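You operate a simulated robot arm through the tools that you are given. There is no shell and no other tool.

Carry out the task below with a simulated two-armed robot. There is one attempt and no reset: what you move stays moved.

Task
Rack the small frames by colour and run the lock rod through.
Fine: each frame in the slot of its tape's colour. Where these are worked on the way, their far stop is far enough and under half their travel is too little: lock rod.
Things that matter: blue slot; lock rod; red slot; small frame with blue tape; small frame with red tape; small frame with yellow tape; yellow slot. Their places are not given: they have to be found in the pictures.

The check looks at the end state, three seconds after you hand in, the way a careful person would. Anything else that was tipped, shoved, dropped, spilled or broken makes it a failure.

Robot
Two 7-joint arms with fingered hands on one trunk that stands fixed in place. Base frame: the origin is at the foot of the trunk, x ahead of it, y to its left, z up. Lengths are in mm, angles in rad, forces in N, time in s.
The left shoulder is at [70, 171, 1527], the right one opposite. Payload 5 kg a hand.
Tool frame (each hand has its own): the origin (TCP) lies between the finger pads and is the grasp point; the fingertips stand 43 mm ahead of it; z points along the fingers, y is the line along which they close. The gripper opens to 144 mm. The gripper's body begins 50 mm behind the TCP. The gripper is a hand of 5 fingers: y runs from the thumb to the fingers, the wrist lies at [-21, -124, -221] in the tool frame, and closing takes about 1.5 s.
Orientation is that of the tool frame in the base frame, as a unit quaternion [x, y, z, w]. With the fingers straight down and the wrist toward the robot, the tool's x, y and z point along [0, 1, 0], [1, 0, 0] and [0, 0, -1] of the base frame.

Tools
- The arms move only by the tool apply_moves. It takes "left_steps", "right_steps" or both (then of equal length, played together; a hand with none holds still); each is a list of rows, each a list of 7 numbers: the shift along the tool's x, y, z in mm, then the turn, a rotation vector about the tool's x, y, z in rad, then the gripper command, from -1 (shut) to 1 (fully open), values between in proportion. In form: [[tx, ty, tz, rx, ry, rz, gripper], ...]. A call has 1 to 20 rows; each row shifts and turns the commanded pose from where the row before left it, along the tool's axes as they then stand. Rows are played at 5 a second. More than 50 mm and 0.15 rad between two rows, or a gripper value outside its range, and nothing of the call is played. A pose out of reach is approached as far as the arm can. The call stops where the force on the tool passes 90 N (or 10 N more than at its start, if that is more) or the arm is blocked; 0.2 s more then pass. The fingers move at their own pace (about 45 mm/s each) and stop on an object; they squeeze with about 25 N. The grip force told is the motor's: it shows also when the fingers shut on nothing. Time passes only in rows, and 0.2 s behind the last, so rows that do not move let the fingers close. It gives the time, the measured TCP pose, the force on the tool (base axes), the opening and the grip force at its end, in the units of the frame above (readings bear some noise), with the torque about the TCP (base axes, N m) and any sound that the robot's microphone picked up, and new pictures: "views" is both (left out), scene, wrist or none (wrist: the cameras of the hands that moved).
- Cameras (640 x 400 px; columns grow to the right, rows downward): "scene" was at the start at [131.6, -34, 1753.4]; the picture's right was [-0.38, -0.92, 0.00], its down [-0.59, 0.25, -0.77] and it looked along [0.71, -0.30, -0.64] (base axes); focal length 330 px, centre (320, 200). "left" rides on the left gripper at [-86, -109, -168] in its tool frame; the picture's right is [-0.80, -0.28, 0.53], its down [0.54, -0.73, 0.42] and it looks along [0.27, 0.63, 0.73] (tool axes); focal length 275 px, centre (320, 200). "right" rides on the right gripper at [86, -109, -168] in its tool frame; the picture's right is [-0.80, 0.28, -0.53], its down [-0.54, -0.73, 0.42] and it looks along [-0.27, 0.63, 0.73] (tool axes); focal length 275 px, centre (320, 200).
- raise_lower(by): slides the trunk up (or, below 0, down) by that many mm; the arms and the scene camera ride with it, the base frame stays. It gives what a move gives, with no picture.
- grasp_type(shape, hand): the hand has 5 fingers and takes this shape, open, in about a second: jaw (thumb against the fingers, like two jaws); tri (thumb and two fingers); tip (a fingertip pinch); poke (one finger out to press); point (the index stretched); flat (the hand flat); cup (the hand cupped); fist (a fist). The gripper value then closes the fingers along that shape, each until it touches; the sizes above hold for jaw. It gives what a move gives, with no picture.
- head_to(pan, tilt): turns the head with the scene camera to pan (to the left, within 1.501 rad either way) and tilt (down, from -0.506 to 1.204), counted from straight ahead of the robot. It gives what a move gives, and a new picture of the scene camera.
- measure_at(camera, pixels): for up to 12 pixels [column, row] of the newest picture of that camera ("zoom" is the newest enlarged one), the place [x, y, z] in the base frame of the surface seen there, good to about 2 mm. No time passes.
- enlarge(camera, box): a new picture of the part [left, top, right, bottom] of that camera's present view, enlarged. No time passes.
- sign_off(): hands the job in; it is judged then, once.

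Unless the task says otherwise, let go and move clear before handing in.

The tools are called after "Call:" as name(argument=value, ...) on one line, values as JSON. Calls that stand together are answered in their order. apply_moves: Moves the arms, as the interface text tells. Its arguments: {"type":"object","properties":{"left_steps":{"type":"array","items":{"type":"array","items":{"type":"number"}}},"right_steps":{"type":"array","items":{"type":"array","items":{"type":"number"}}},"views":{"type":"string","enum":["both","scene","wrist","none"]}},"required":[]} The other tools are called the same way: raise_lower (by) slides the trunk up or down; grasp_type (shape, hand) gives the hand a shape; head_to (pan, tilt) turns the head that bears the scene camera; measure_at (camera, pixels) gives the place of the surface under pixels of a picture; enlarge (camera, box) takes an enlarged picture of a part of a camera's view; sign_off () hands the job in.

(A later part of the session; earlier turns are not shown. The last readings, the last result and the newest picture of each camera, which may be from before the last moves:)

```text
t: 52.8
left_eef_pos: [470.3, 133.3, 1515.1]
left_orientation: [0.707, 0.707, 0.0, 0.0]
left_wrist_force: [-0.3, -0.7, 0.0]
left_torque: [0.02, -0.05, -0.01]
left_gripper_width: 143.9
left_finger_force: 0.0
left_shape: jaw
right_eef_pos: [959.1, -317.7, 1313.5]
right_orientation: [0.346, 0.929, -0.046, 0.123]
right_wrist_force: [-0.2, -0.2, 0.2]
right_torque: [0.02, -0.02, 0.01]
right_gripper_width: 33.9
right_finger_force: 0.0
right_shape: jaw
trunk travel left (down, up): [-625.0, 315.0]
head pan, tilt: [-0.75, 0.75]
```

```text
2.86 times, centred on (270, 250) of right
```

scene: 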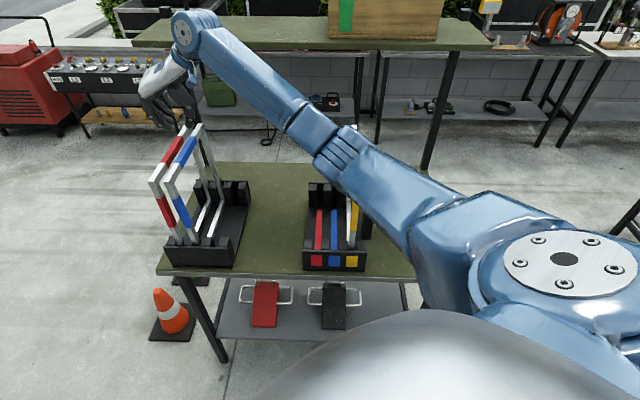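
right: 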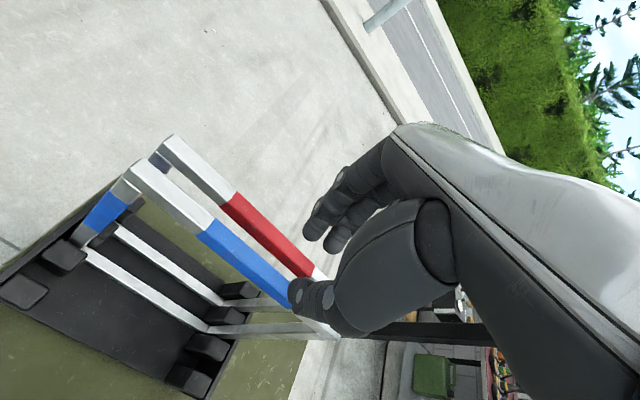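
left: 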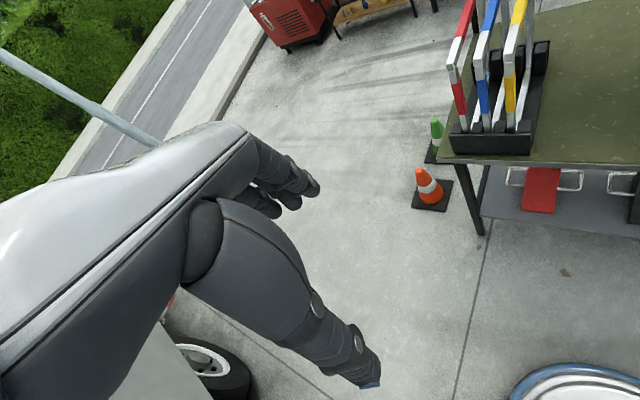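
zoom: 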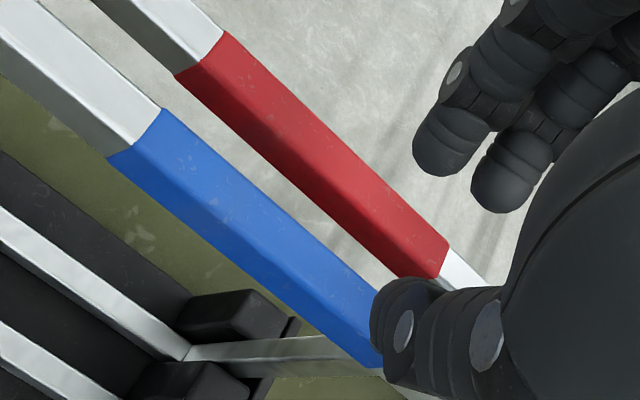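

Call:
apply_moves(right_steps=[[6.3, 0, 23.5, 0, 0, 0, -0.53], [6.3, 0, 23.5, 0, 0, 0, -0.53], [6.0, 0, 22.5, 0, 0, 0, -0.53], [0, 0, 0, 0, 0, 0, -0.53], [0, 0, 0, 0, 0, 0, -0.53]])

Call:
enlarge(camera="right", box=[230, 160, 370, 340])

Call:
enlarge(camera="scene", box=[150, 80, 220, 170])

```text
t: 54.0
left_eef_pos: [471.3, 135.5, 1515.0]
left_orientation: [0.706, 0.708, 0.0, 0.0]
left_wrist_force: [0.1, -0.1, 0.2]
left_torque: [0.04, -0.01, 0.01]
left_gripper_width: 143.7
left_finger_force: 0.1
left_shape: jaw
right_eef_pos: [960.9, -317.5, 1238.4]
right_orientation: [0.346, 0.929, -0.046, 0.123]
right_wrist_force: [-0.7, -0.6, 0.3]
right_torque: [0.02, -0.02, -0.01]
right_gripper_width: 33.7
right_finger_force: 0.2
right_shape: jaw
trunk travel left (down, up): [-625.0, 315.0]
head pan, tilt: [-0.75, 0.75]
```

scene: 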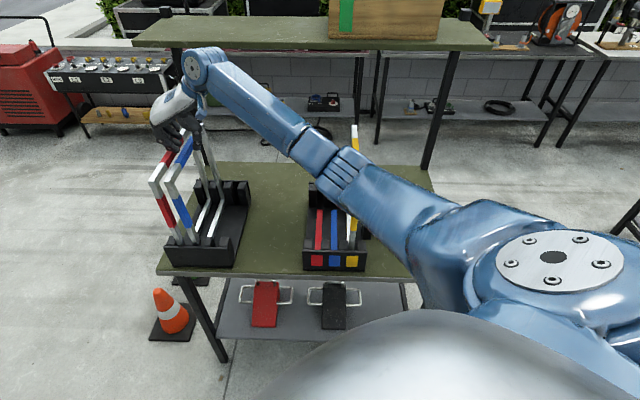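
right: 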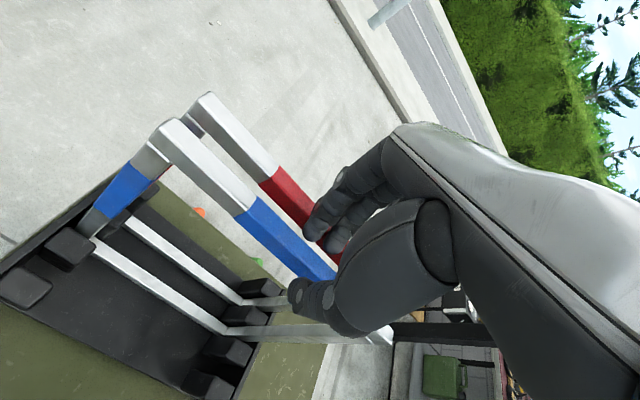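

```text
2.22 times, centred on (300, 250) of right
```

zoom: 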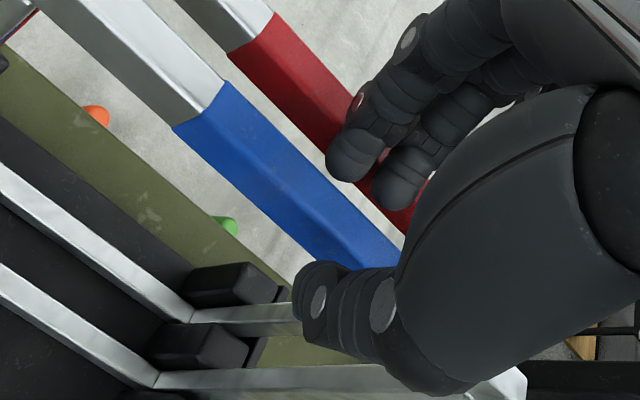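

```text
4.44 times, centred on (185, 125) of scene
```

zoom: 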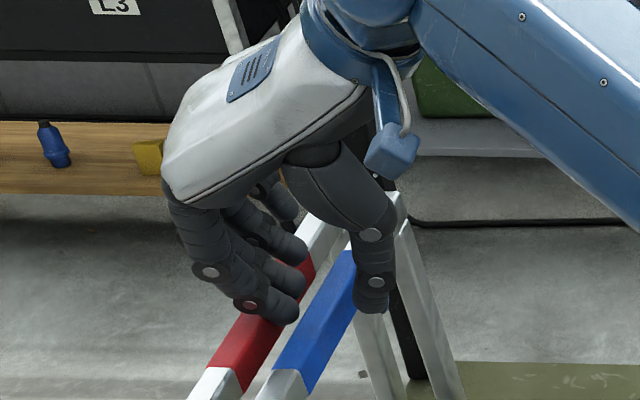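

Call:
measure_at(camera="right", pixels=[[310, 236], [306, 230], [313, 240], [318, 228], [309, 222], [335, 249], [330, 243], [345, 245], [335, 235], [327, 215]])

Call:
measure_at(camera="zoom", pixels=[[295, 315], [280, 320], [262, 318], [300, 285], [305, 250], [365, 305], [355, 300], [245, 310], [290, 300], [380, 300]])

```text
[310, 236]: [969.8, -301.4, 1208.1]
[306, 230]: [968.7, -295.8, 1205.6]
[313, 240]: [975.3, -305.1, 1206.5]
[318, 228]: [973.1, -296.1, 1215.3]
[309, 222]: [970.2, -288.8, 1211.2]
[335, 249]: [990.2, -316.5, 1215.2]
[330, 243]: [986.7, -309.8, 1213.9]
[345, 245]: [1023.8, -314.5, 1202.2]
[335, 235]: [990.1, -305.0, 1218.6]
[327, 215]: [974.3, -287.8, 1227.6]
```

```text
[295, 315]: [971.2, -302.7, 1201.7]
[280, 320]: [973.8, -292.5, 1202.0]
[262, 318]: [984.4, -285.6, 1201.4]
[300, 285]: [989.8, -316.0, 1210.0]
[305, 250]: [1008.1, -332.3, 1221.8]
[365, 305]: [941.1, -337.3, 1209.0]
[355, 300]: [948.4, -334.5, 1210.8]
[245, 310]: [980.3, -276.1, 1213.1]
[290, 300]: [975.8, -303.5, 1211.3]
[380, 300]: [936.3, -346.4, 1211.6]
```

The tip inner edge is at t≈473 (blue's face 468.5) and the finger back overhangs red. I'll dip the tips only ~10 mm below the bar tops, then nudge blue back upright (−u) with the fingers to open the gap.

Call:
apply_moves(right_steps=[[1.5, -1, 5.8, 0, 0, 0, -0.53], [1.5, -1, 5.8, 0, 0, 0, -0.53], [0, 0, 0, 0, 0, 0, -0.53], [0, -3.5, 0, 0, 0, 0, -0.53], [0, -3.5, 0, 0, 0, 0, -0.53], [0, -3.5, 0, 0, 0, 0, -0.53], [0, -3.5, 0, 0, 0, 0, -0.53], [0, 0, 0, 0, 0, 0, -0.53], [0, 0, 0, 0, 0, 0, -0.53]])

Call:
enlarge(camera="scene", box=[140, 90, 230, 270])

Call:
enlarge(camera="right", box=[200, 130, 370, 340])

```text
t: 56.0
left_eef_pos: [472.4, 134.6, 1515.4]
left_orientation: [0.706, 0.708, 0.001, 0.0]
left_wrist_force: [-0.7, 0.6, -0.7]
left_torque: [-0.01, -0.01, -0.01]
left_gripper_width: 143.9
left_finger_force: 0.0
left_shape: jaw
right_eef_pos: [948.6, -329.3, 1227.6]
right_orientation: [0.346, 0.929, -0.045, 0.122]
right_wrist_force: [0.0, 0.5, -0.1]
right_torque: [-0.02, 0.02, 0.01]
right_gripper_width: 33.8
right_finger_force: 0.0
right_shape: jaw
trunk travel left (down, up): [-625.0, 315.0]
head pan, tilt: [-0.75, 0.75]
```

scene: 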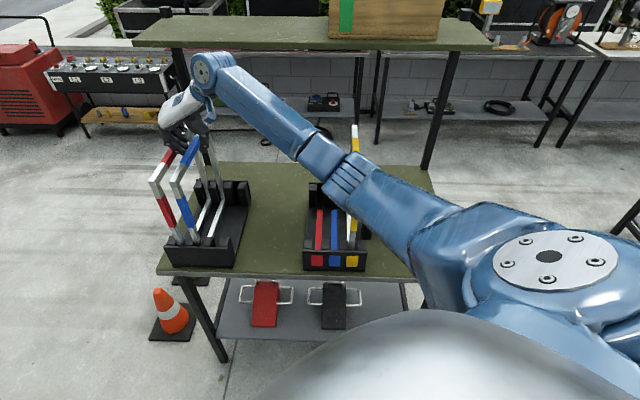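
right: 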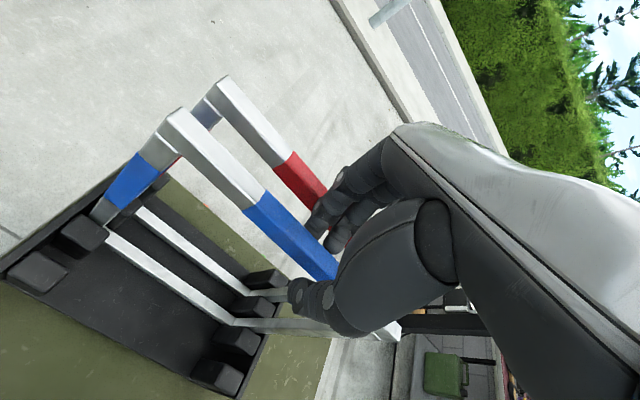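

```text
2.22 times, centred on (185, 180) of scene
```

zoom: 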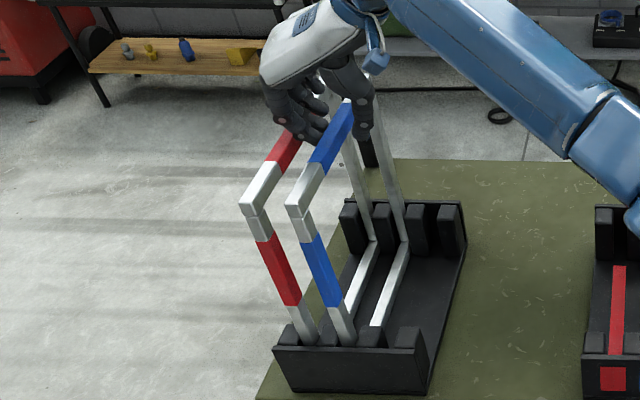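

```text
1.90 times, centred on (285, 235) of right
```

zoom: 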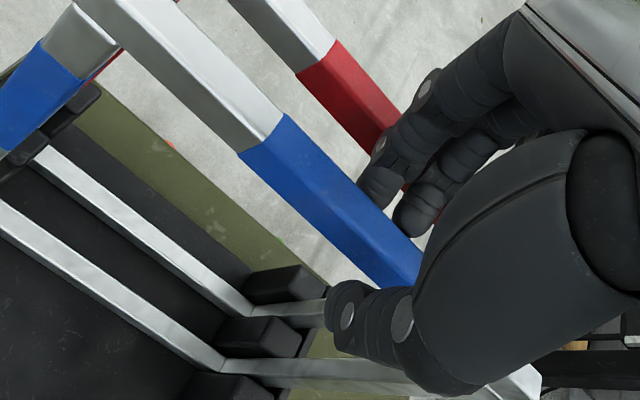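

Call:
measure_at(camera="zoom", pixels=[[290, 130], [260, 165], [350, 185], [320, 215], [390, 225], [370, 262], [200, 60], [350, 60], [320, 90], [380, 110], [375, 190], [412, 225]])

```text
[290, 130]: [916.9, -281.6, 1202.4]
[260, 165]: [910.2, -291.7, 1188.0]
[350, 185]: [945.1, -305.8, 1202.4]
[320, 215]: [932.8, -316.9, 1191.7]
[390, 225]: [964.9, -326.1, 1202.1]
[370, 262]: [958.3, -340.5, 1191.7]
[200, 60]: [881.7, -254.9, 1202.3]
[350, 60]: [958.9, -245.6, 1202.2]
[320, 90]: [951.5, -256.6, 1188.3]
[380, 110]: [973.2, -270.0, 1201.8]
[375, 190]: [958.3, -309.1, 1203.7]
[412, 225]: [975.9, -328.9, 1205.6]
```

Blue is upright again (face at 436.5, as originally) and red is unmoved. Now I descend the remaining ~24 mm beside blue.

Call:
apply_moves(right_steps=[[1.6, 0, 5.9, 0, 0, 0, -0.53], [1.6, 0, 5.9, 0, 0, 0, -0.53], [1.6, 0, 5.9, 0, 0, 0, -0.53], [1.6, 0, 5.9, 0, 0, 0, -0.53], [0, 0, 0, 0, 0, 0, -0.53], [0, 0, 0, 0, 0, 0, -0.53]])

Call:
enlarge(camera="scene", box=[140, 90, 230, 270])

Call:
enlarge(camera="right", box=[200, 130, 370, 340])

```text
t: 57.4
left_eef_pos: [471.1, 133.8, 1514.2]
left_orientation: [0.706, 0.708, 0.0, 0.0]
left_wrist_force: [-0.2, 1.6, 0.4]
left_torque: [0.02, 0.0, 0.01]
left_gripper_width: 143.9
left_finger_force: 0.0
left_shape: jaw
right_eef_pos: [948.7, -331.0, 1202.8]
right_orientation: [0.346, 0.929, -0.045, 0.123]
right_wrist_force: [0.7, 0.4, -0.2]
right_torque: [0.0, 0.02, 0.03]
right_gripper_width: 34.3
right_finger_force: 0.0
right_shape: jaw
trunk travel left (down, up): [-625.0, 315.0]
head pan, tilt: [-0.75, 0.75]
```

scene: 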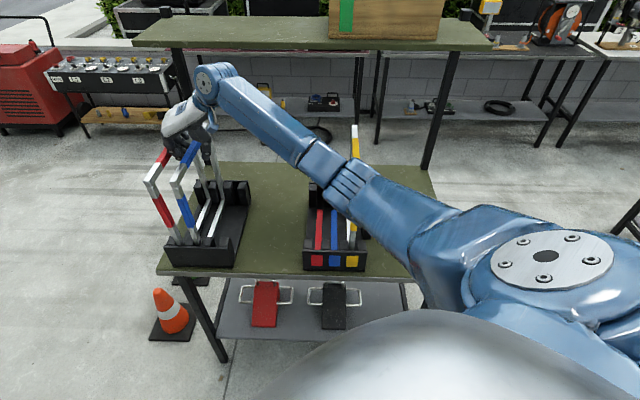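
right: 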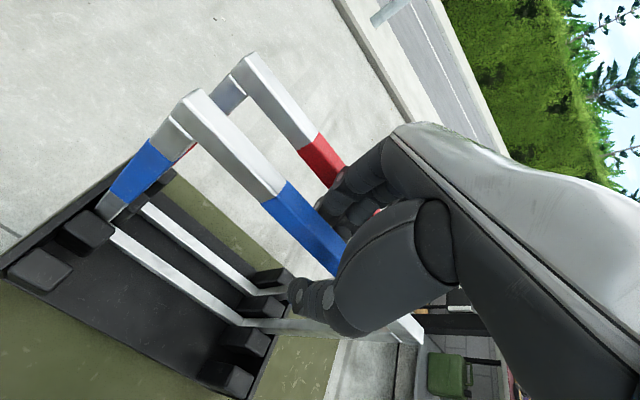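

```text
2.22 times, centred on (185, 180) of scene
```

zoom: 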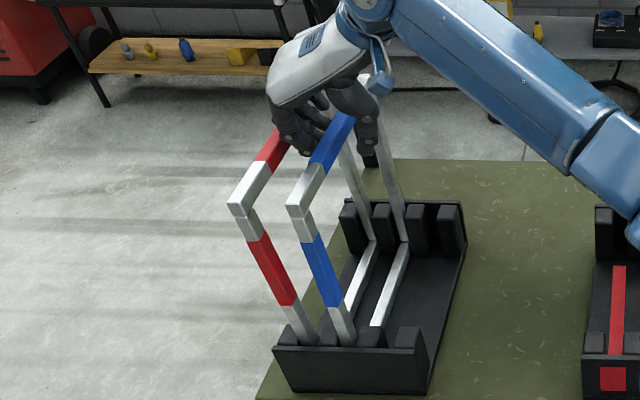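

```text
1.90 times, centred on (285, 235) of right
```

zoom: 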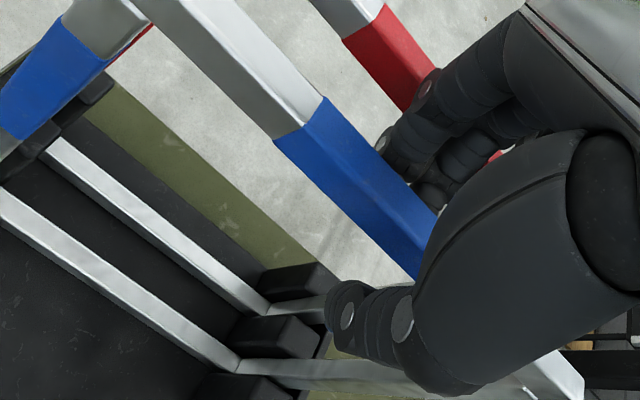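

Red leans a little outward as expected; blue is between thumb and fingers. I'll close while re-centring on the bar.

Call:
apply_moves(right_steps=[[0, 2.2, 0, 0, 0, 0, -0.58], [0, 2.2, 0, 0, 0, 0, -0.64], [0, 2.2, 0, 0, 0, 0, -0.69], [0, 1.4, 0, 0, 0, 0, -0.74], [0, 0, 0, 0, 0, 0, -1], [0, 0, 0, 0, 0, 0, -1], [0, 0, 0, 0, 0, 0, -1], [0, 0, 0, 0, 0, 0, -1], [0, 0, 0, 0, 0, 0, -1]])

Call:
enlarge(camera="right", box=[200, 130, 370, 340])

```text
t: 59.4
left_eef_pos: [471.4, 135.3, 1515.6]
left_orientation: [0.706, 0.708, 0.0, 0.0]
left_wrist_force: [-0.5, -0.3, -0.2]
left_torque: [-0.02, 0.05, 0.0]
left_gripper_width: 143.5
left_finger_force: 0.0
left_shape: jaw
right_eef_pos: [954.0, -324.8, 1201.8]
right_orientation: [0.346, 0.929, -0.045, 0.122]
right_wrist_force: [0.4, -0.5, -1.0]
right_torque: [-0.04, -0.01, 0.04]
right_gripper_width: 9.3
right_finger_force: 25.0
right_shape: jaw
trunk travel left (down, up): [-625.0, 315.0]
head pan, tilt: [-0.75, 0.75]
```

scene: 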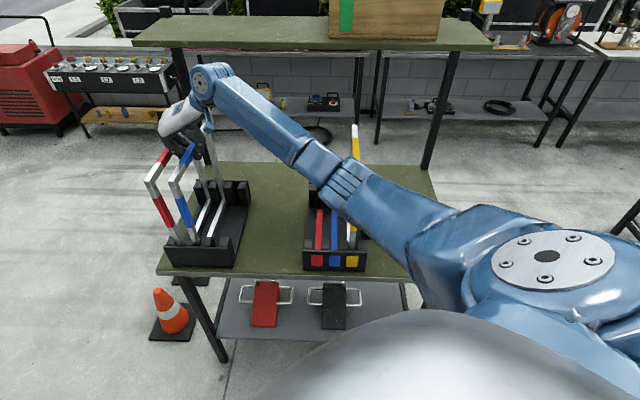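
right: 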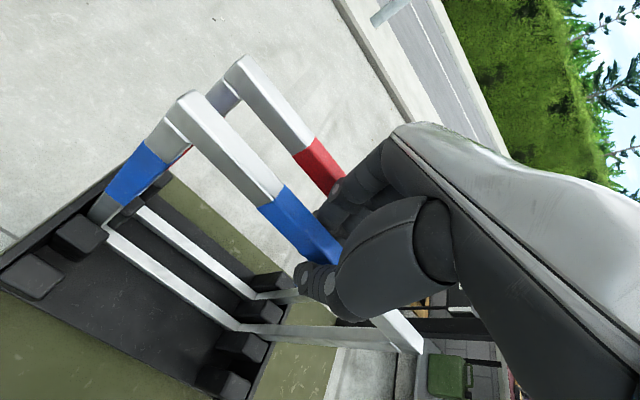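

```text
1.90 times, centred on (285, 235) of right
```

zoom: 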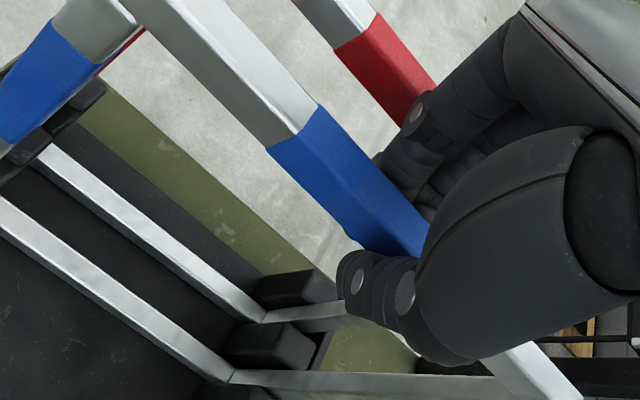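

Blue is gripped (25 N). Lift 15 mm, then the rest.

Call:
apply_moves(right_steps=[[-1.3, 0, -4.8, 0, 0, 0, -1], [-1.3, 0, -4.8, 0, 0, 0, -1], [-1.3, 0, -4.8, 0, 0, 0, -1], [0, 0, 0, 0, 0, 0, -1]], views="wrist")

```text
t: 60.4
left_eef_pos: [471.8, 135.6, 1515.8]
left_orientation: [0.707, 0.707, -0.001, -0.001]
left_wrist_force: [-0.6, 0.6, -0.2]
left_torque: [-0.01, 0.02, -0.02]
left_gripper_width: 143.9
left_finger_force: 0.2
left_shape: jaw
right_eef_pos: [954.9, -325.1, 1216.9]
right_orientation: [0.346, 0.929, -0.046, 0.123]
right_wrist_force: [-0.6, -0.1, -3.3]
right_torque: [0.03, 0.0, 0.03]
right_gripper_width: 9.4
right_finger_force: 24.9
right_shape: jaw
trunk travel left (down, up): [-625.0, 315.0]
head pan, tilt: [-0.75, 0.75]
```

right: 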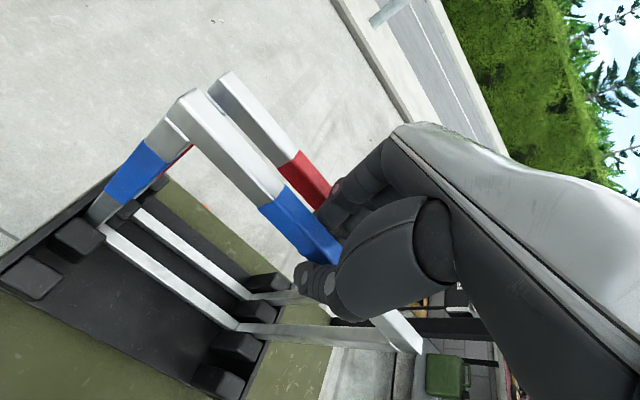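

Call:
apply_moves(right_steps=[[-4, 0, -14.5, 0, 0, 0, -1], [-6, 0, -22.2, 0, 0, 0, -1], [-6, 0, -22.2, 0, 0, 0, -1], [-6, 0, -22.2, 0, 0, 0, -1], [-6, 0, -22.2, 0, 0, 0, -1], [-3.5, 0, -13, 0, 0, 0, -1], [0, 0, 0, 0, 0, 0, -1], [0, 0, 0, 0, 0, 0, -1]])

Call:
enlarge(camera="scene", box=[140, 60, 260, 270])

Call:
enlarge(camera="right", box=[60, 80, 300, 350])

```text
t: 62.2
left_eef_pos: [471.3, 134.5, 1515.6]
left_orientation: [0.707, 0.707, -0.001, -0.001]
left_wrist_force: [0.3, -0.3, 1.1]
left_torque: [0.0, 0.02, -0.01]
left_gripper_width: 144.0
left_finger_force: 0.1
left_shape: jaw
right_eef_pos: [952.5, -323.6, 1337.2]
right_orientation: [0.345, 0.929, -0.046, 0.122]
right_wrist_force: [0.1, 0.1, -4.1]
right_torque: [0.03, 0.01, -0.02]
right_gripper_width: 9.9
right_finger_force: 24.7
right_shape: jaw
trunk travel left (down, up): [-625.0, 315.0]
head pan, tilt: [-0.75, 0.75]
```

scene: 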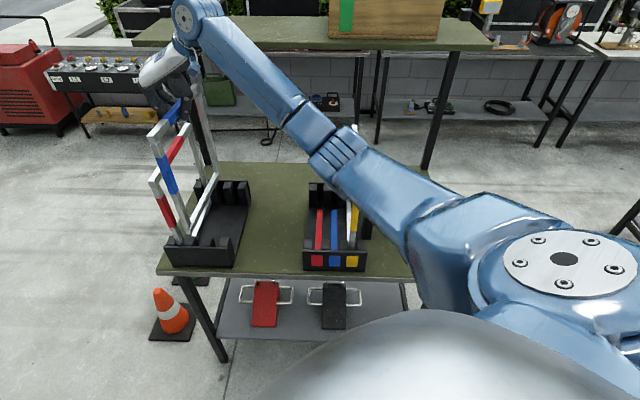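
right: 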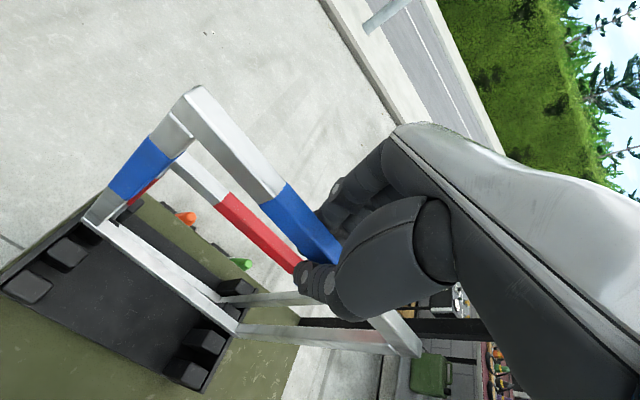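

```text
1.90 times, centred on (200, 165) of scene
```

zoom: 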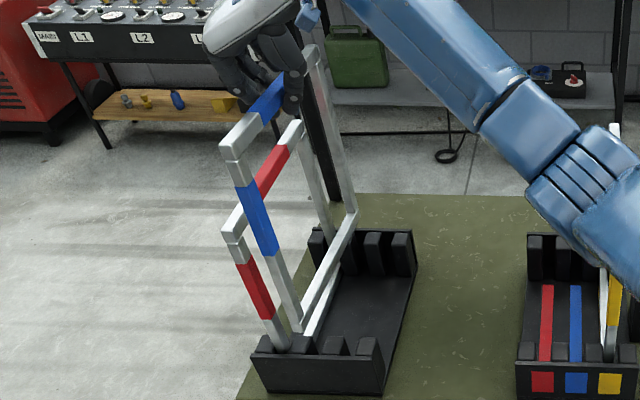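

```text
1.48 times, centred on (180, 215) of right
```

zoom: 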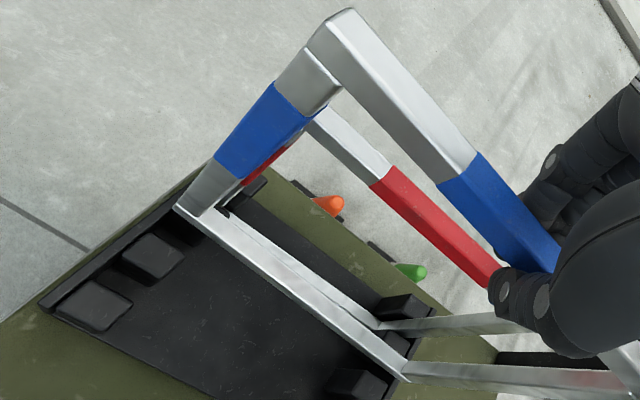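

Blue hangs free and level. I'll measure its yaw and position before carrying it.

Call:
measure_at(camera="zoom", pixels=[[325, 50], [345, 80], [385, 125], [430, 175], [370, 55], [440, 130], [225, 240], [270, 275], [330, 320], [385, 362], [250, 245], [350, 318]])

Call:
enlarge(camera="right", box=[80, 190, 250, 350])

```text
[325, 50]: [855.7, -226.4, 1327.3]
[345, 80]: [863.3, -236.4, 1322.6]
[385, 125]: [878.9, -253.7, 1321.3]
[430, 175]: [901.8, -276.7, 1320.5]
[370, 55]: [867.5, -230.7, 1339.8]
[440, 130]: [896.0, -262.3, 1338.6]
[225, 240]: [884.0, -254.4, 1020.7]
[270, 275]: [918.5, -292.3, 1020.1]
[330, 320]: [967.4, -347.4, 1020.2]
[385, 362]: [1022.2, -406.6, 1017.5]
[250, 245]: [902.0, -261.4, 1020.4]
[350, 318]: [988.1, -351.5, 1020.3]
```

```text
2.50 times, centred on (165, 270) of right
```

zoom: 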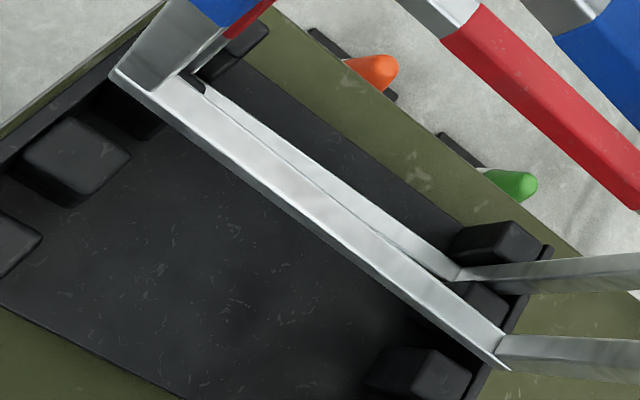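

Call:
measure_at(camera="zoom", pixels=[[190, 120], [190, 128], [190, 138], [210, 112], [300, 210], [300, 218], [318, 198], [420, 305], [420, 312], [438, 293], [480, 345], [490, 335]])

```text
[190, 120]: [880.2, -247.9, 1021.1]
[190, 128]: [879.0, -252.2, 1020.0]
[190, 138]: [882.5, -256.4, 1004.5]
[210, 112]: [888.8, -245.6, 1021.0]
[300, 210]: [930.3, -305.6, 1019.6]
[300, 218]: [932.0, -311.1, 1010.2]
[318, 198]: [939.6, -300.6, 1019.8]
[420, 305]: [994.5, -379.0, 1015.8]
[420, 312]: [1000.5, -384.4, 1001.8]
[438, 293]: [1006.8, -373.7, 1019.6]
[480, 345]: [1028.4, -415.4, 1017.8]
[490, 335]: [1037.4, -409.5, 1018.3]
```

Blue is rotated −0.04 rad; I'll correct it and carry it to the blue slot (t≈15), compensating for the hand's yaw.

Call:
apply_moves(right_steps=[[1.5, -15, -0.4, 0, 0, 0, -1], [3, -28, -0.8, -0.0049, 0, -0.0184, -1], [3, -28, -0.8, -0.0049, 0, -0.0184, -1], [3, -30, -0.8, 0, 0, 0, -1], [3, -30, -0.8, 0, 0, 0, -1], [3, -30, -0.8, 0, 0, 0, -1], [3, -30, -0.8, 0, 0, 0, -1], [3, -30, -0.8, 0, 0, 0, -1], [3, -30, -0.8, 0, 0, 0, -1], [3, -30, -0.8, 0, 0, 0, -1], [3, -30, -0.8, 0, 0, 0, -1], [3, -30, -0.8, 0, 0, 0, -1], [3, -30, -0.8, 0, 0, 0, -1], [3, -30, -0.8, 0, 0, 0, -1], [3, -19.4, -0.8, 0, 0, 0, -1], [1.5, -10, -0.5, 0, 0, 0, -1], [0, 0, 0, 0, 0, 0, -1], [0, 0, 0, 0, 0, 0, -1]])

Call:
enlarge(camera="right", box=[20, 170, 160, 290])

Call:
enlarge(camera="scene", box=[300, 160, 390, 275])

```text
t: 66.0
left_eef_pos: [470.6, 133.7, 1514.8]
left_orientation: [0.707, 0.707, 0.0, 0.0]
left_wrist_force: [0.6, 0.8, 0.2]
left_torque: [-0.02, -0.03, 0.0]
left_gripper_width: 143.7
left_finger_force: 0.0
left_shape: jaw
right_eef_pos: [647.9, -628.4, 1339.3]
right_orientation: [0.329, 0.935, -0.044, 0.123]
right_wrist_force: [0.3, 0.2, -3.4]
right_torque: [-0.03, 0.01, 0.0]
right_gripper_width: 9.8
right_finger_force: 24.9
right_shape: jaw
trunk travel left (down, up): [-625.0, 315.0]
head pan, tilt: [-0.75, 0.75]
```

scene: 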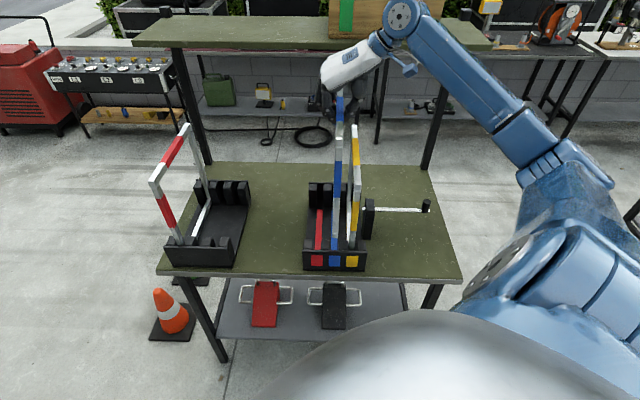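
right: 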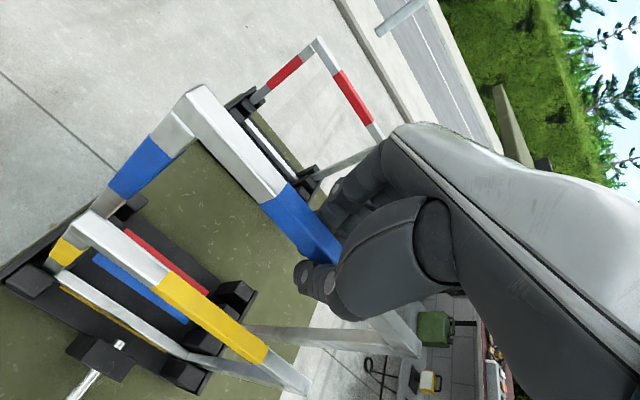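

```text
3.33 times, centred on (90, 230) of right
```

zoom: 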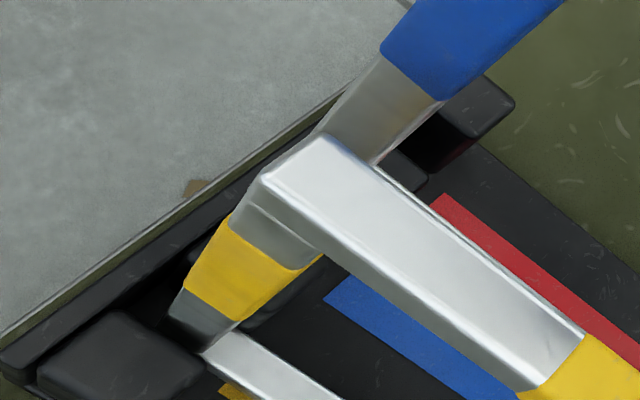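

```text
3.48 times, centred on (345, 218) of scene
```

zoom: 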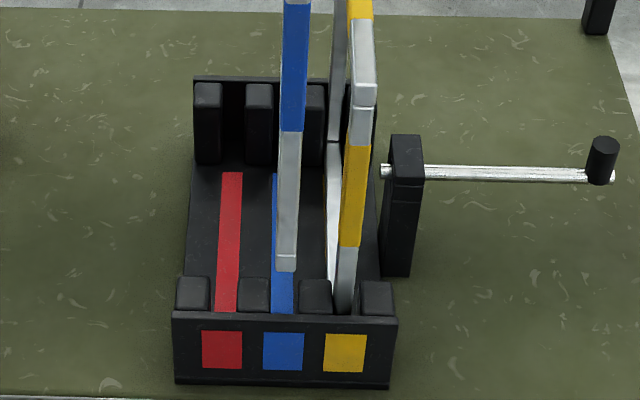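

Call:
measure_at(camera="zoom", pixels=[[279, 262], [295, 262], [287, 266], [287, 240], [290, 180], [292, 100], [296, 30], [248, 285], [315, 285], [268, 290], [303, 290], [284, 300]])

Call:
measure_at(camera="right", pixels=[[185, 105], [190, 120], [215, 145], [240, 175], [255, 190], [215, 125], [260, 165], [300, 230], [260, 333], [300, 340], [380, 350], [245, 325]])

Call:
enlarge(camera="right", box=[160, 260, 300, 400])

```text
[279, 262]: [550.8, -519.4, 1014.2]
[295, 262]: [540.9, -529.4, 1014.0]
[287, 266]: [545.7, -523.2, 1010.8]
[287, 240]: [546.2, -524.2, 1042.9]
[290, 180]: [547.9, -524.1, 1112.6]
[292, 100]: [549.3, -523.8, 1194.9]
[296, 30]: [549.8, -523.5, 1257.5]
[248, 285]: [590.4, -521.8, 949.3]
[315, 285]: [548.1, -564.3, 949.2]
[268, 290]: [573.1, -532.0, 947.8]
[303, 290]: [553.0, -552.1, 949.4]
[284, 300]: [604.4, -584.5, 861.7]
```

```text
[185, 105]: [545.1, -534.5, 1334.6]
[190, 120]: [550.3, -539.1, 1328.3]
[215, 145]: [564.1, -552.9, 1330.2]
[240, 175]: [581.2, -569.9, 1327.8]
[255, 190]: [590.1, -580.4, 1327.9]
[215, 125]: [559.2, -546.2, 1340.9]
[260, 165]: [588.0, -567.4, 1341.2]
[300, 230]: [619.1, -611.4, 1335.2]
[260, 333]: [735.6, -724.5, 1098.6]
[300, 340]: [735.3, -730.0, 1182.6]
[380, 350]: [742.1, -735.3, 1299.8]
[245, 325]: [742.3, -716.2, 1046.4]
```

```text
2.86 times, centred on (230, 330) of right
```

zoom: 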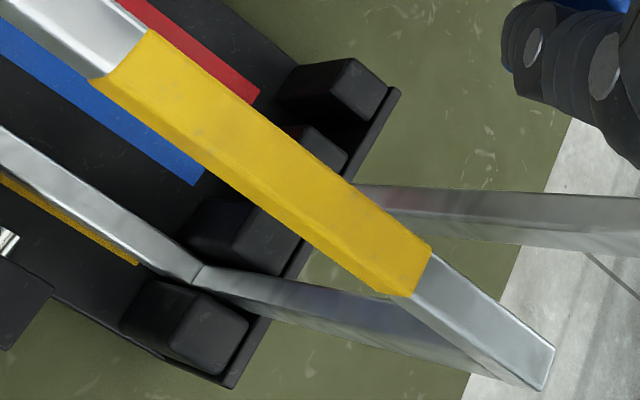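

The blue frame's bottom is centred at near end (t≈15.7 vs slot 15) but ~14 mrad turned and its front face is at s≈756 (needs ≈764). I'll correct: +0.012 rad, +8 mm along v.

Call:
apply_moves(right_steps=[[-4, 0.1, 1.05, -0.0031, 0, -0.0116, -1], [-3.9, 0.1, 1.05, 0, 0, 0, -1], [0, 0, 0, 0, 0, 0, -1], [0, 0, 0, 0, 0, 0, -1]])

Call:
enlarge(camera="scene", box=[310, 190, 370, 275])

Call:
measure_at(camera="zoom", pixels=[[240, 160], [250, 160], [245, 100]])

```text
t: 67.0
left_eef_pos: [471.2, 135.0, 1514.0]
left_orientation: [0.707, 0.707, 0.0, -0.001]
left_wrist_force: [-0.8, 0.5, -0.4]
left_torque: [-0.02, 0.01, 0.02]
left_gripper_width: 144.1
left_finger_force: 0.1
left_shape: jaw
right_eef_pos: [654.2, -634.3, 1338.3]
right_orientation: [0.323, 0.937, -0.043, 0.123]
right_wrist_force: [0.4, 0.0, -3.6]
right_torque: [-0.02, 0.0, 0.0]
right_gripper_width: 9.9
right_finger_force: 24.5
right_shape: jaw
trunk travel left (down, up): [-625.0, 315.0]
head pan, tilt: [-0.75, 0.75]
```

scene: 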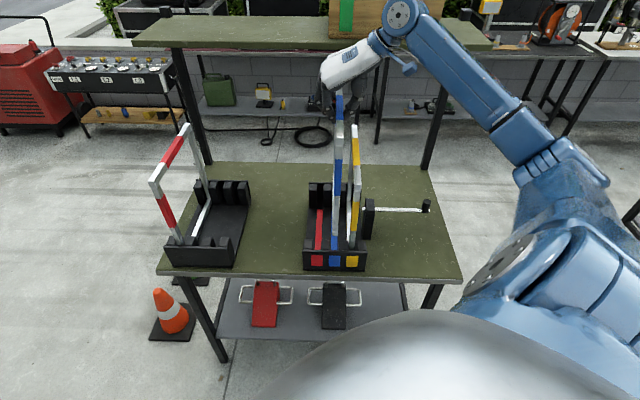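
right: 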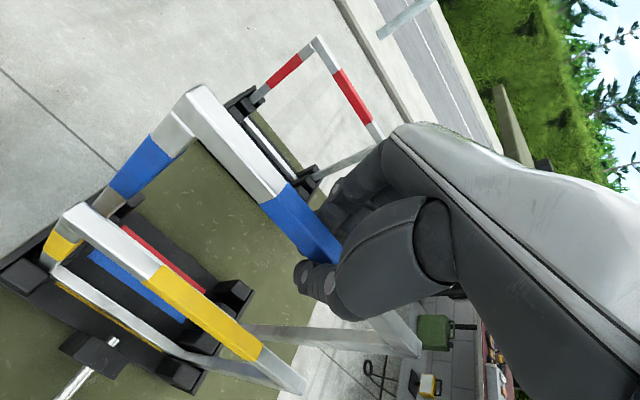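

```text
4.71 times, centred on (340, 232) of scene
```

zoom: 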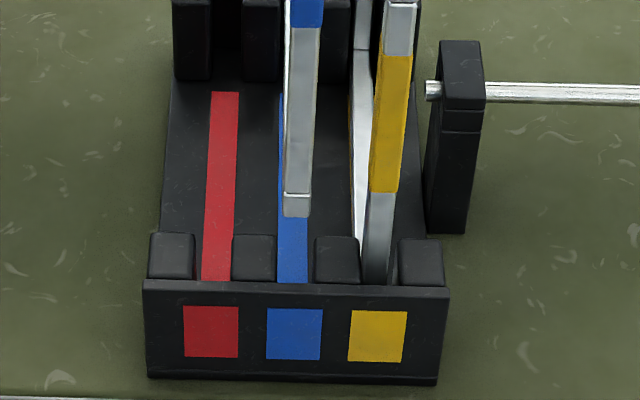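

```text
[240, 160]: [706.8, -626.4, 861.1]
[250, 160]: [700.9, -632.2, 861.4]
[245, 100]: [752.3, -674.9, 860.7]
```

Call:
measure_at(camera="zoom", pixels=[[286, 206], [308, 206], [297, 210], [299, 150], [303, 60], [272, 255], [318, 255], [358, 255], [402, 255], [376, 230]])

Call:
measure_at(camera="right", pixels=[[190, 120], [215, 145], [240, 175], [255, 190], [270, 205], [260, 333], [300, 340], [340, 345], [380, 350], [160, 260], [200, 300], [240, 340]])

```text
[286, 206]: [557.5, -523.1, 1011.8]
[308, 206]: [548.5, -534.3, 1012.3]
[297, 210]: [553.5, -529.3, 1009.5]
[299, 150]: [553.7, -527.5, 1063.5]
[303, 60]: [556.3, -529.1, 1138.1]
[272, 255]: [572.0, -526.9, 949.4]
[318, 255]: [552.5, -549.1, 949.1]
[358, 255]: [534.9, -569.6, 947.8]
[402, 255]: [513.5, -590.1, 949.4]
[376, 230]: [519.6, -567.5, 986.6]
```

```text
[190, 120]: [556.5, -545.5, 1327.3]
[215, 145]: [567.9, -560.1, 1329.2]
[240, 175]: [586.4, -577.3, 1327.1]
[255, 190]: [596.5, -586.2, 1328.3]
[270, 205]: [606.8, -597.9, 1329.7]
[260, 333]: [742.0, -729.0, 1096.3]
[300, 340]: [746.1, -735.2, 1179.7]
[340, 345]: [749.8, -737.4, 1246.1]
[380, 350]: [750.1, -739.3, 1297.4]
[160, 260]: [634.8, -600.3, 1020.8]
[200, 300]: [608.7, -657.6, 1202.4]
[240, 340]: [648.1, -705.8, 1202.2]
```

Near end centre 17, far ≈18 (slot ≈15–17), yaw ≈0, front face s≈766. I'll shift −1.5 along u and lower to just inside the guides.

Call:
apply_moves(right_steps=[[0, -1.5, 0, 0, 0, 0, -1], [2.6, 0, 9.7, 0, 0, 0, -1], [2.6, 0, 9.7, 0, 0, 0, -1], [2.6, 0, 9.7, 0, 0, 0, -1], [2.6, 0, 9.7, 0, 0, 0, -1], [1.6, 0, 5.8, 0, 0, 0, -1], [1.6, 0, 5.8, 0, 0, 0, -1], [0, 0, 0, 0, 0, 0, -1], [0, 0, 0, 0, 0, 0, -1]])

Call:
enlarge(camera="scene", box=[310, 190, 370, 275])

Call:
enlarge(camera="right", box=[160, 260, 300, 400])

```text
t: 69.0
left_eef_pos: [472.3, 135.4, 1515.5]
left_orientation: [0.706, 0.708, 0.0, -0.001]
left_wrist_force: [0.4, -0.8, -0.5]
left_torque: [0.0, -0.01, 0.0]
left_gripper_width: 143.9
left_finger_force: 0.1
left_shape: jaw
right_eef_pos: [653.8, -636.6, 1285.6]
right_orientation: [0.323, 0.937, -0.042, 0.123]
right_wrist_force: [-0.5, -0.6, -4.5]
right_torque: [-0.02, 0.03, 0.01]
right_gripper_width: 9.5
right_finger_force: 24.6
right_shape: jaw
trunk travel left (down, up): [-625.0, 315.0]
head pan, tilt: [-0.75, 0.75]
```

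scene: 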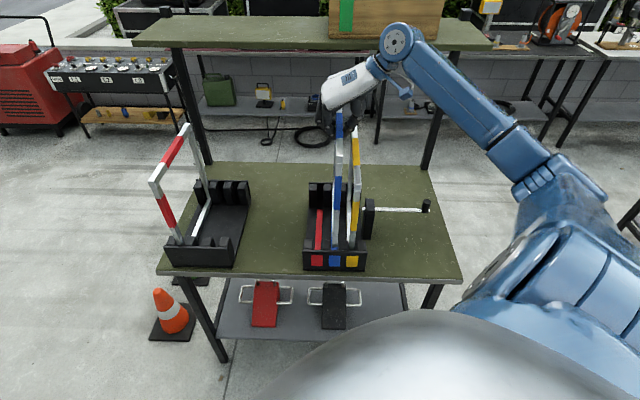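
right: 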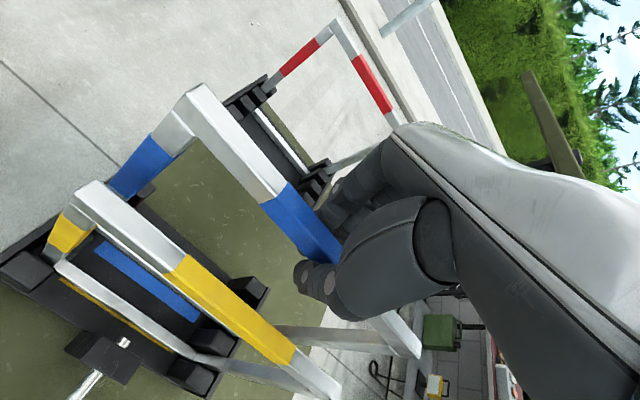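

```text
4.71 times, centred on (340, 232) of scene
```

zoom: 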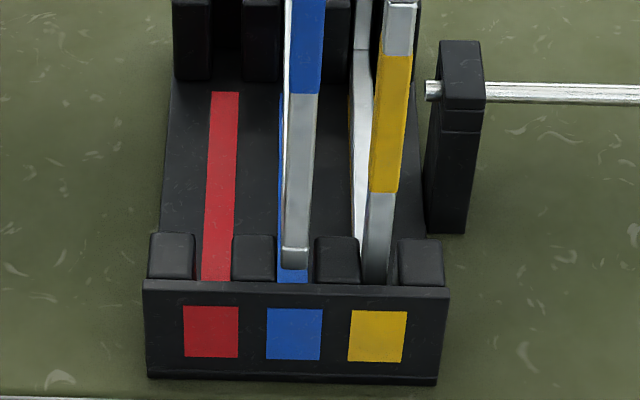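

```text
2.86 times, centred on (230, 330) of right
```

zoom: 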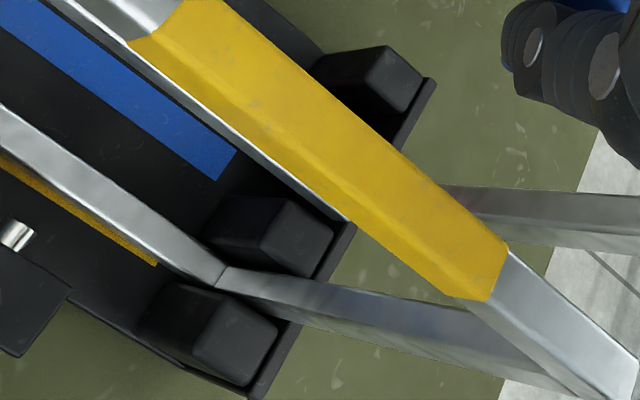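

The near end sits centrally in the gap (bar 280–310 between guides 275 and 315). Lowering further with force watch.

Call:
apply_moves(right_steps=[[1.3, 0, 4.8, 0, 0, 0, -1], [1.3, 0, 4.8, 0, 0, 0, -1], [1.3, 0, 4.8, 0, 0, 0, -1], [1.3, 0, 4.8, 0, 0, 0, -1], [0, 0, 0, 0, 0, 0, -1]], views="none")

```text
t: 70.2
left_eef_pos: [471.0, 133.3, 1514.5]
left_orientation: [0.706, 0.708, 0.0, 0.0]
left_wrist_force: [0.4, 0.2, 0.3]
left_torque: [-0.01, 0.03, 0.0]
left_gripper_width: 143.9
left_finger_force: 0.1
left_shape: jaw
right_eef_pos: [651.9, -636.9, 1266.9]
right_orientation: [0.323, 0.937, -0.042, 0.124]
right_wrist_force: [0.6, 0.2, -4.1]
right_torque: [0.01, 0.02, -0.03]
right_gripper_width: 9.8
right_finger_force: 25.5
right_shape: jaw
trunk travel left (down, up): [-625.0, 315.0]
head pan, tilt: [-0.75, 0.75]
```

Call:
apply_moves(right_steps=[[1.8, 0, 6.8, 0, 0, 0, -1], [1.8, 0, 6.8, 0, 0, 0, -1], [1.8, 0, 6.8, 0, 0, 0, -1], [1.8, 0, 6.8, 0, 0, 0, -1], [1.8, 0, 6.8, 0, 0, 0, -1], [1.8, 0, 6.8, 0, 0, 0, -1], [0, 0, 0, 0, 0, 0, -1]])

Call:
enlarge(camera="scene", box=[300, 110, 390, 275])

```text
t: 71.8
left_eef_pos: [471.6, 133.5, 1515.9]
left_orientation: [0.706, 0.708, -0.001, -0.001]
left_wrist_force: [-0.5, -0.1, -0.2]
left_torque: [-0.03, -0.01, 0.0]
left_gripper_width: 143.7
left_finger_force: 0.0
left_shape: jaw
right_eef_pos: [651.6, -634.9, 1223.9]
right_orientation: [0.323, 0.937, -0.043, 0.123]
right_wrist_force: [0.0, 0.2, -4.3]
right_torque: [0.0, 0.04, -0.01]
right_gripper_width: 9.7
right_finger_force: 25.4
right_shape: jaw
trunk travel left (down, up): [-625.0, 315.0]
head pan, tilt: [-0.75, 0.75]
```

scene: 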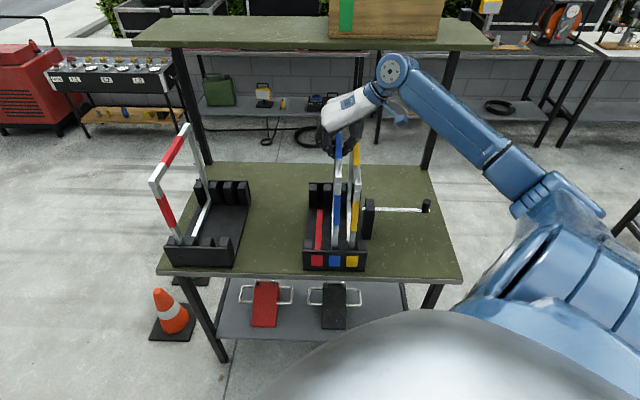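
right: 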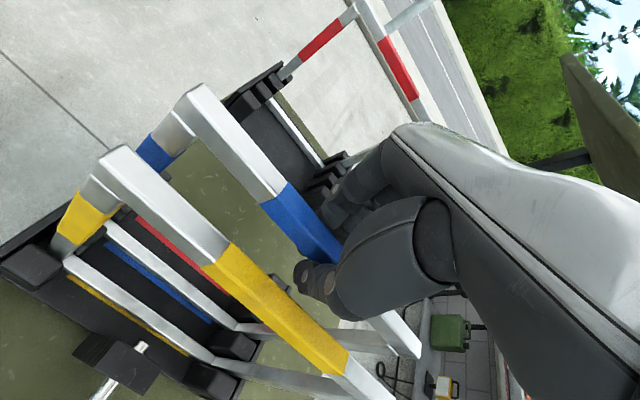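

```text
2.42 times, centred on (345, 192) of scene
```

zoom: 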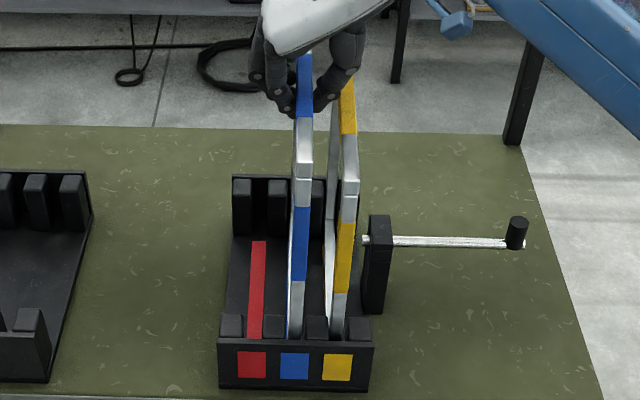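

Remaining ≈22 mm; the thumb is close to yellow's bar, so I go gently and check.

Call:
apply_moves(right_steps=[[1, 0, 3.9, 0, 0, 0, -1], [1, 0, 3.9, 0, 0, 0, -1], [1, 0, 3.9, 0, 0, 0, -1], [0, 0, 0, 0, 0, 0, -1], [0, 0, 0, 0, 0, 0, -1]])

Call:
measure_at(camera="right", pixels=[[190, 225], [175, 230], [250, 290], [235, 285], [270, 275], [200, 140], [230, 175], [215, 115]])

Call:
enlarge(camera="right", box=[220, 180, 400, 400])

```text
t: 73.0
left_eef_pos: [470.3, 134.3, 1515.2]
left_orientation: [0.707, 0.707, 0.0, -0.001]
left_wrist_force: [0.3, 0.4, -0.2]
left_torque: [-0.02, 0.02, -0.02]
left_gripper_width: 143.6
left_finger_force: 0.1
left_shape: jaw
right_eef_pos: [651.1, -635.6, 1211.2]
right_orientation: [0.323, 0.937, -0.042, 0.123]
right_wrist_force: [-0.6, -0.6, -4.4]
right_torque: [-0.03, 0.03, 0.02]
right_gripper_width: 9.6
right_finger_force: 25.0
right_shape: jaw
trunk travel left (down, up): [-625.0, 315.0]
head pan, tilt: [-0.75, 0.75]
```

scene: 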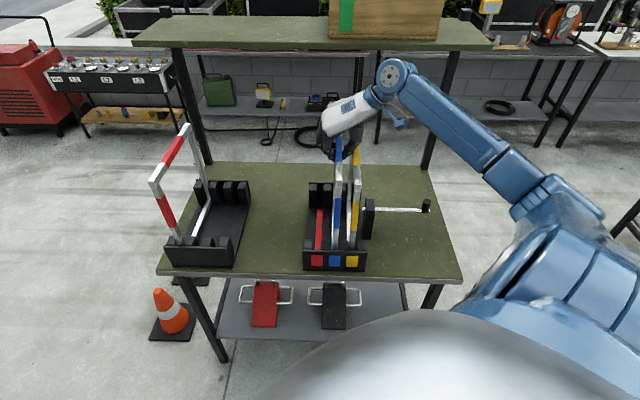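
right: 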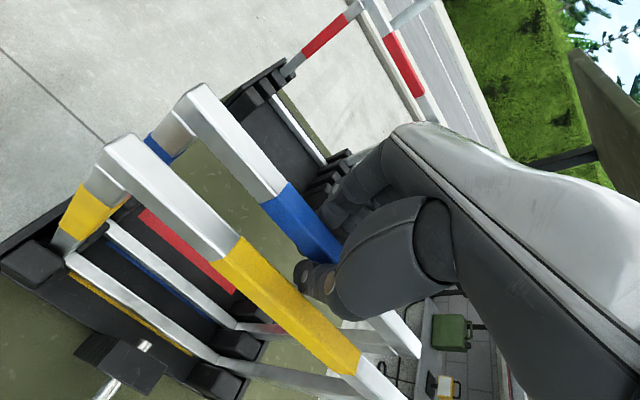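

```text
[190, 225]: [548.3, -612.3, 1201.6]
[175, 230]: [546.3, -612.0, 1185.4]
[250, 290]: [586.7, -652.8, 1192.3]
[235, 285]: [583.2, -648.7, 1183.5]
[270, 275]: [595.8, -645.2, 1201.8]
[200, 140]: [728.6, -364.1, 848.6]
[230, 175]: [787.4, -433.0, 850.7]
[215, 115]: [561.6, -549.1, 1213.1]
```

```text
1.82 times, centred on (310, 290) of right
```

zoom: 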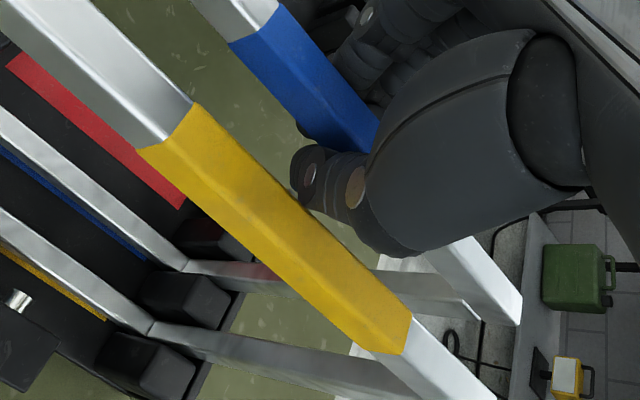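

Call:
apply_moves(right_steps=[[0.7, 0, 2.5, 0, 0, 0, -1], [0.7, 0, 2.5, 0, 0, 0, -1], [0.6, 0, 2.2, 0, 0, 0, -1], [0, 0, 0, 0, 0, 0, -1], [0, 0, 0, 0, 0, 0, -1]])

Call:
measure_at(camera="right", pixels=[[175, 230], [250, 290], [235, 285], [270, 275], [250, 185], [225, 155], [200, 125], [215, 112]])

```text
t: 74.2
left_eef_pos: [471.9, 135.1, 1514.6]
left_orientation: [0.706, 0.708, 0.0, 0.001]
left_wrist_force: [-0.2, 0.2, 0.2]
left_torque: [0.02, -0.03, -0.01]
left_gripper_width: 144.1
left_finger_force: 0.1
left_shape: jaw
right_eef_pos: [652.7, -637.0, 1204.0]
right_orientation: [0.323, 0.937, -0.043, 0.123]
right_wrist_force: [0.2, 0.1, -3.8]
right_torque: [-0.02, 0.04, -0.02]
right_gripper_width: 9.8
right_finger_force: 25.0
right_shape: jaw
trunk travel left (down, up): [-625.0, 315.0]
head pan, tilt: [-0.75, 0.75]
```

scene: 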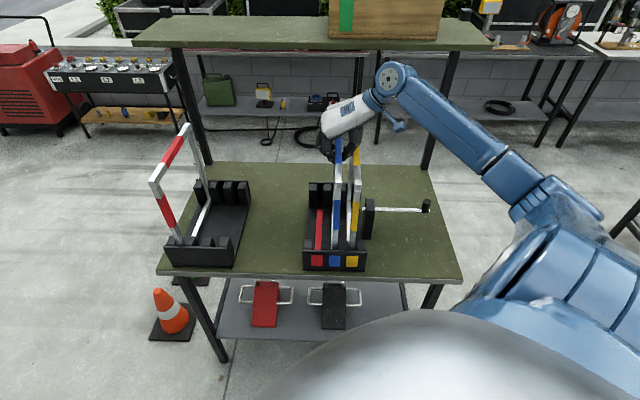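
right: 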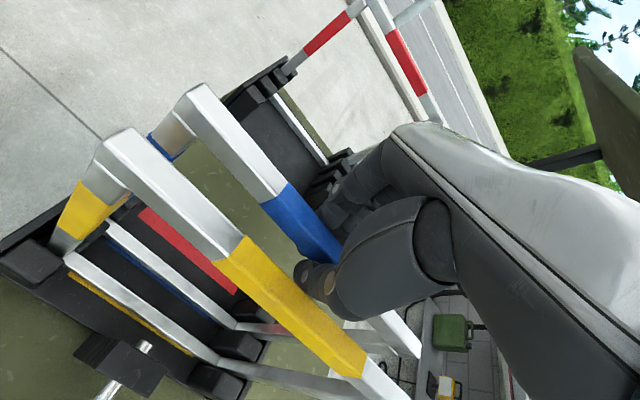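

```text
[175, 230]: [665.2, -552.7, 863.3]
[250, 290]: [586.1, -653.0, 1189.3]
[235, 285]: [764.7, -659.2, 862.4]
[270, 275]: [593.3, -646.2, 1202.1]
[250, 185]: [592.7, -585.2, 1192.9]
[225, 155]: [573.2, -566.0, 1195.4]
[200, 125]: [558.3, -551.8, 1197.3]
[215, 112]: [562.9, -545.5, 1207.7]
```

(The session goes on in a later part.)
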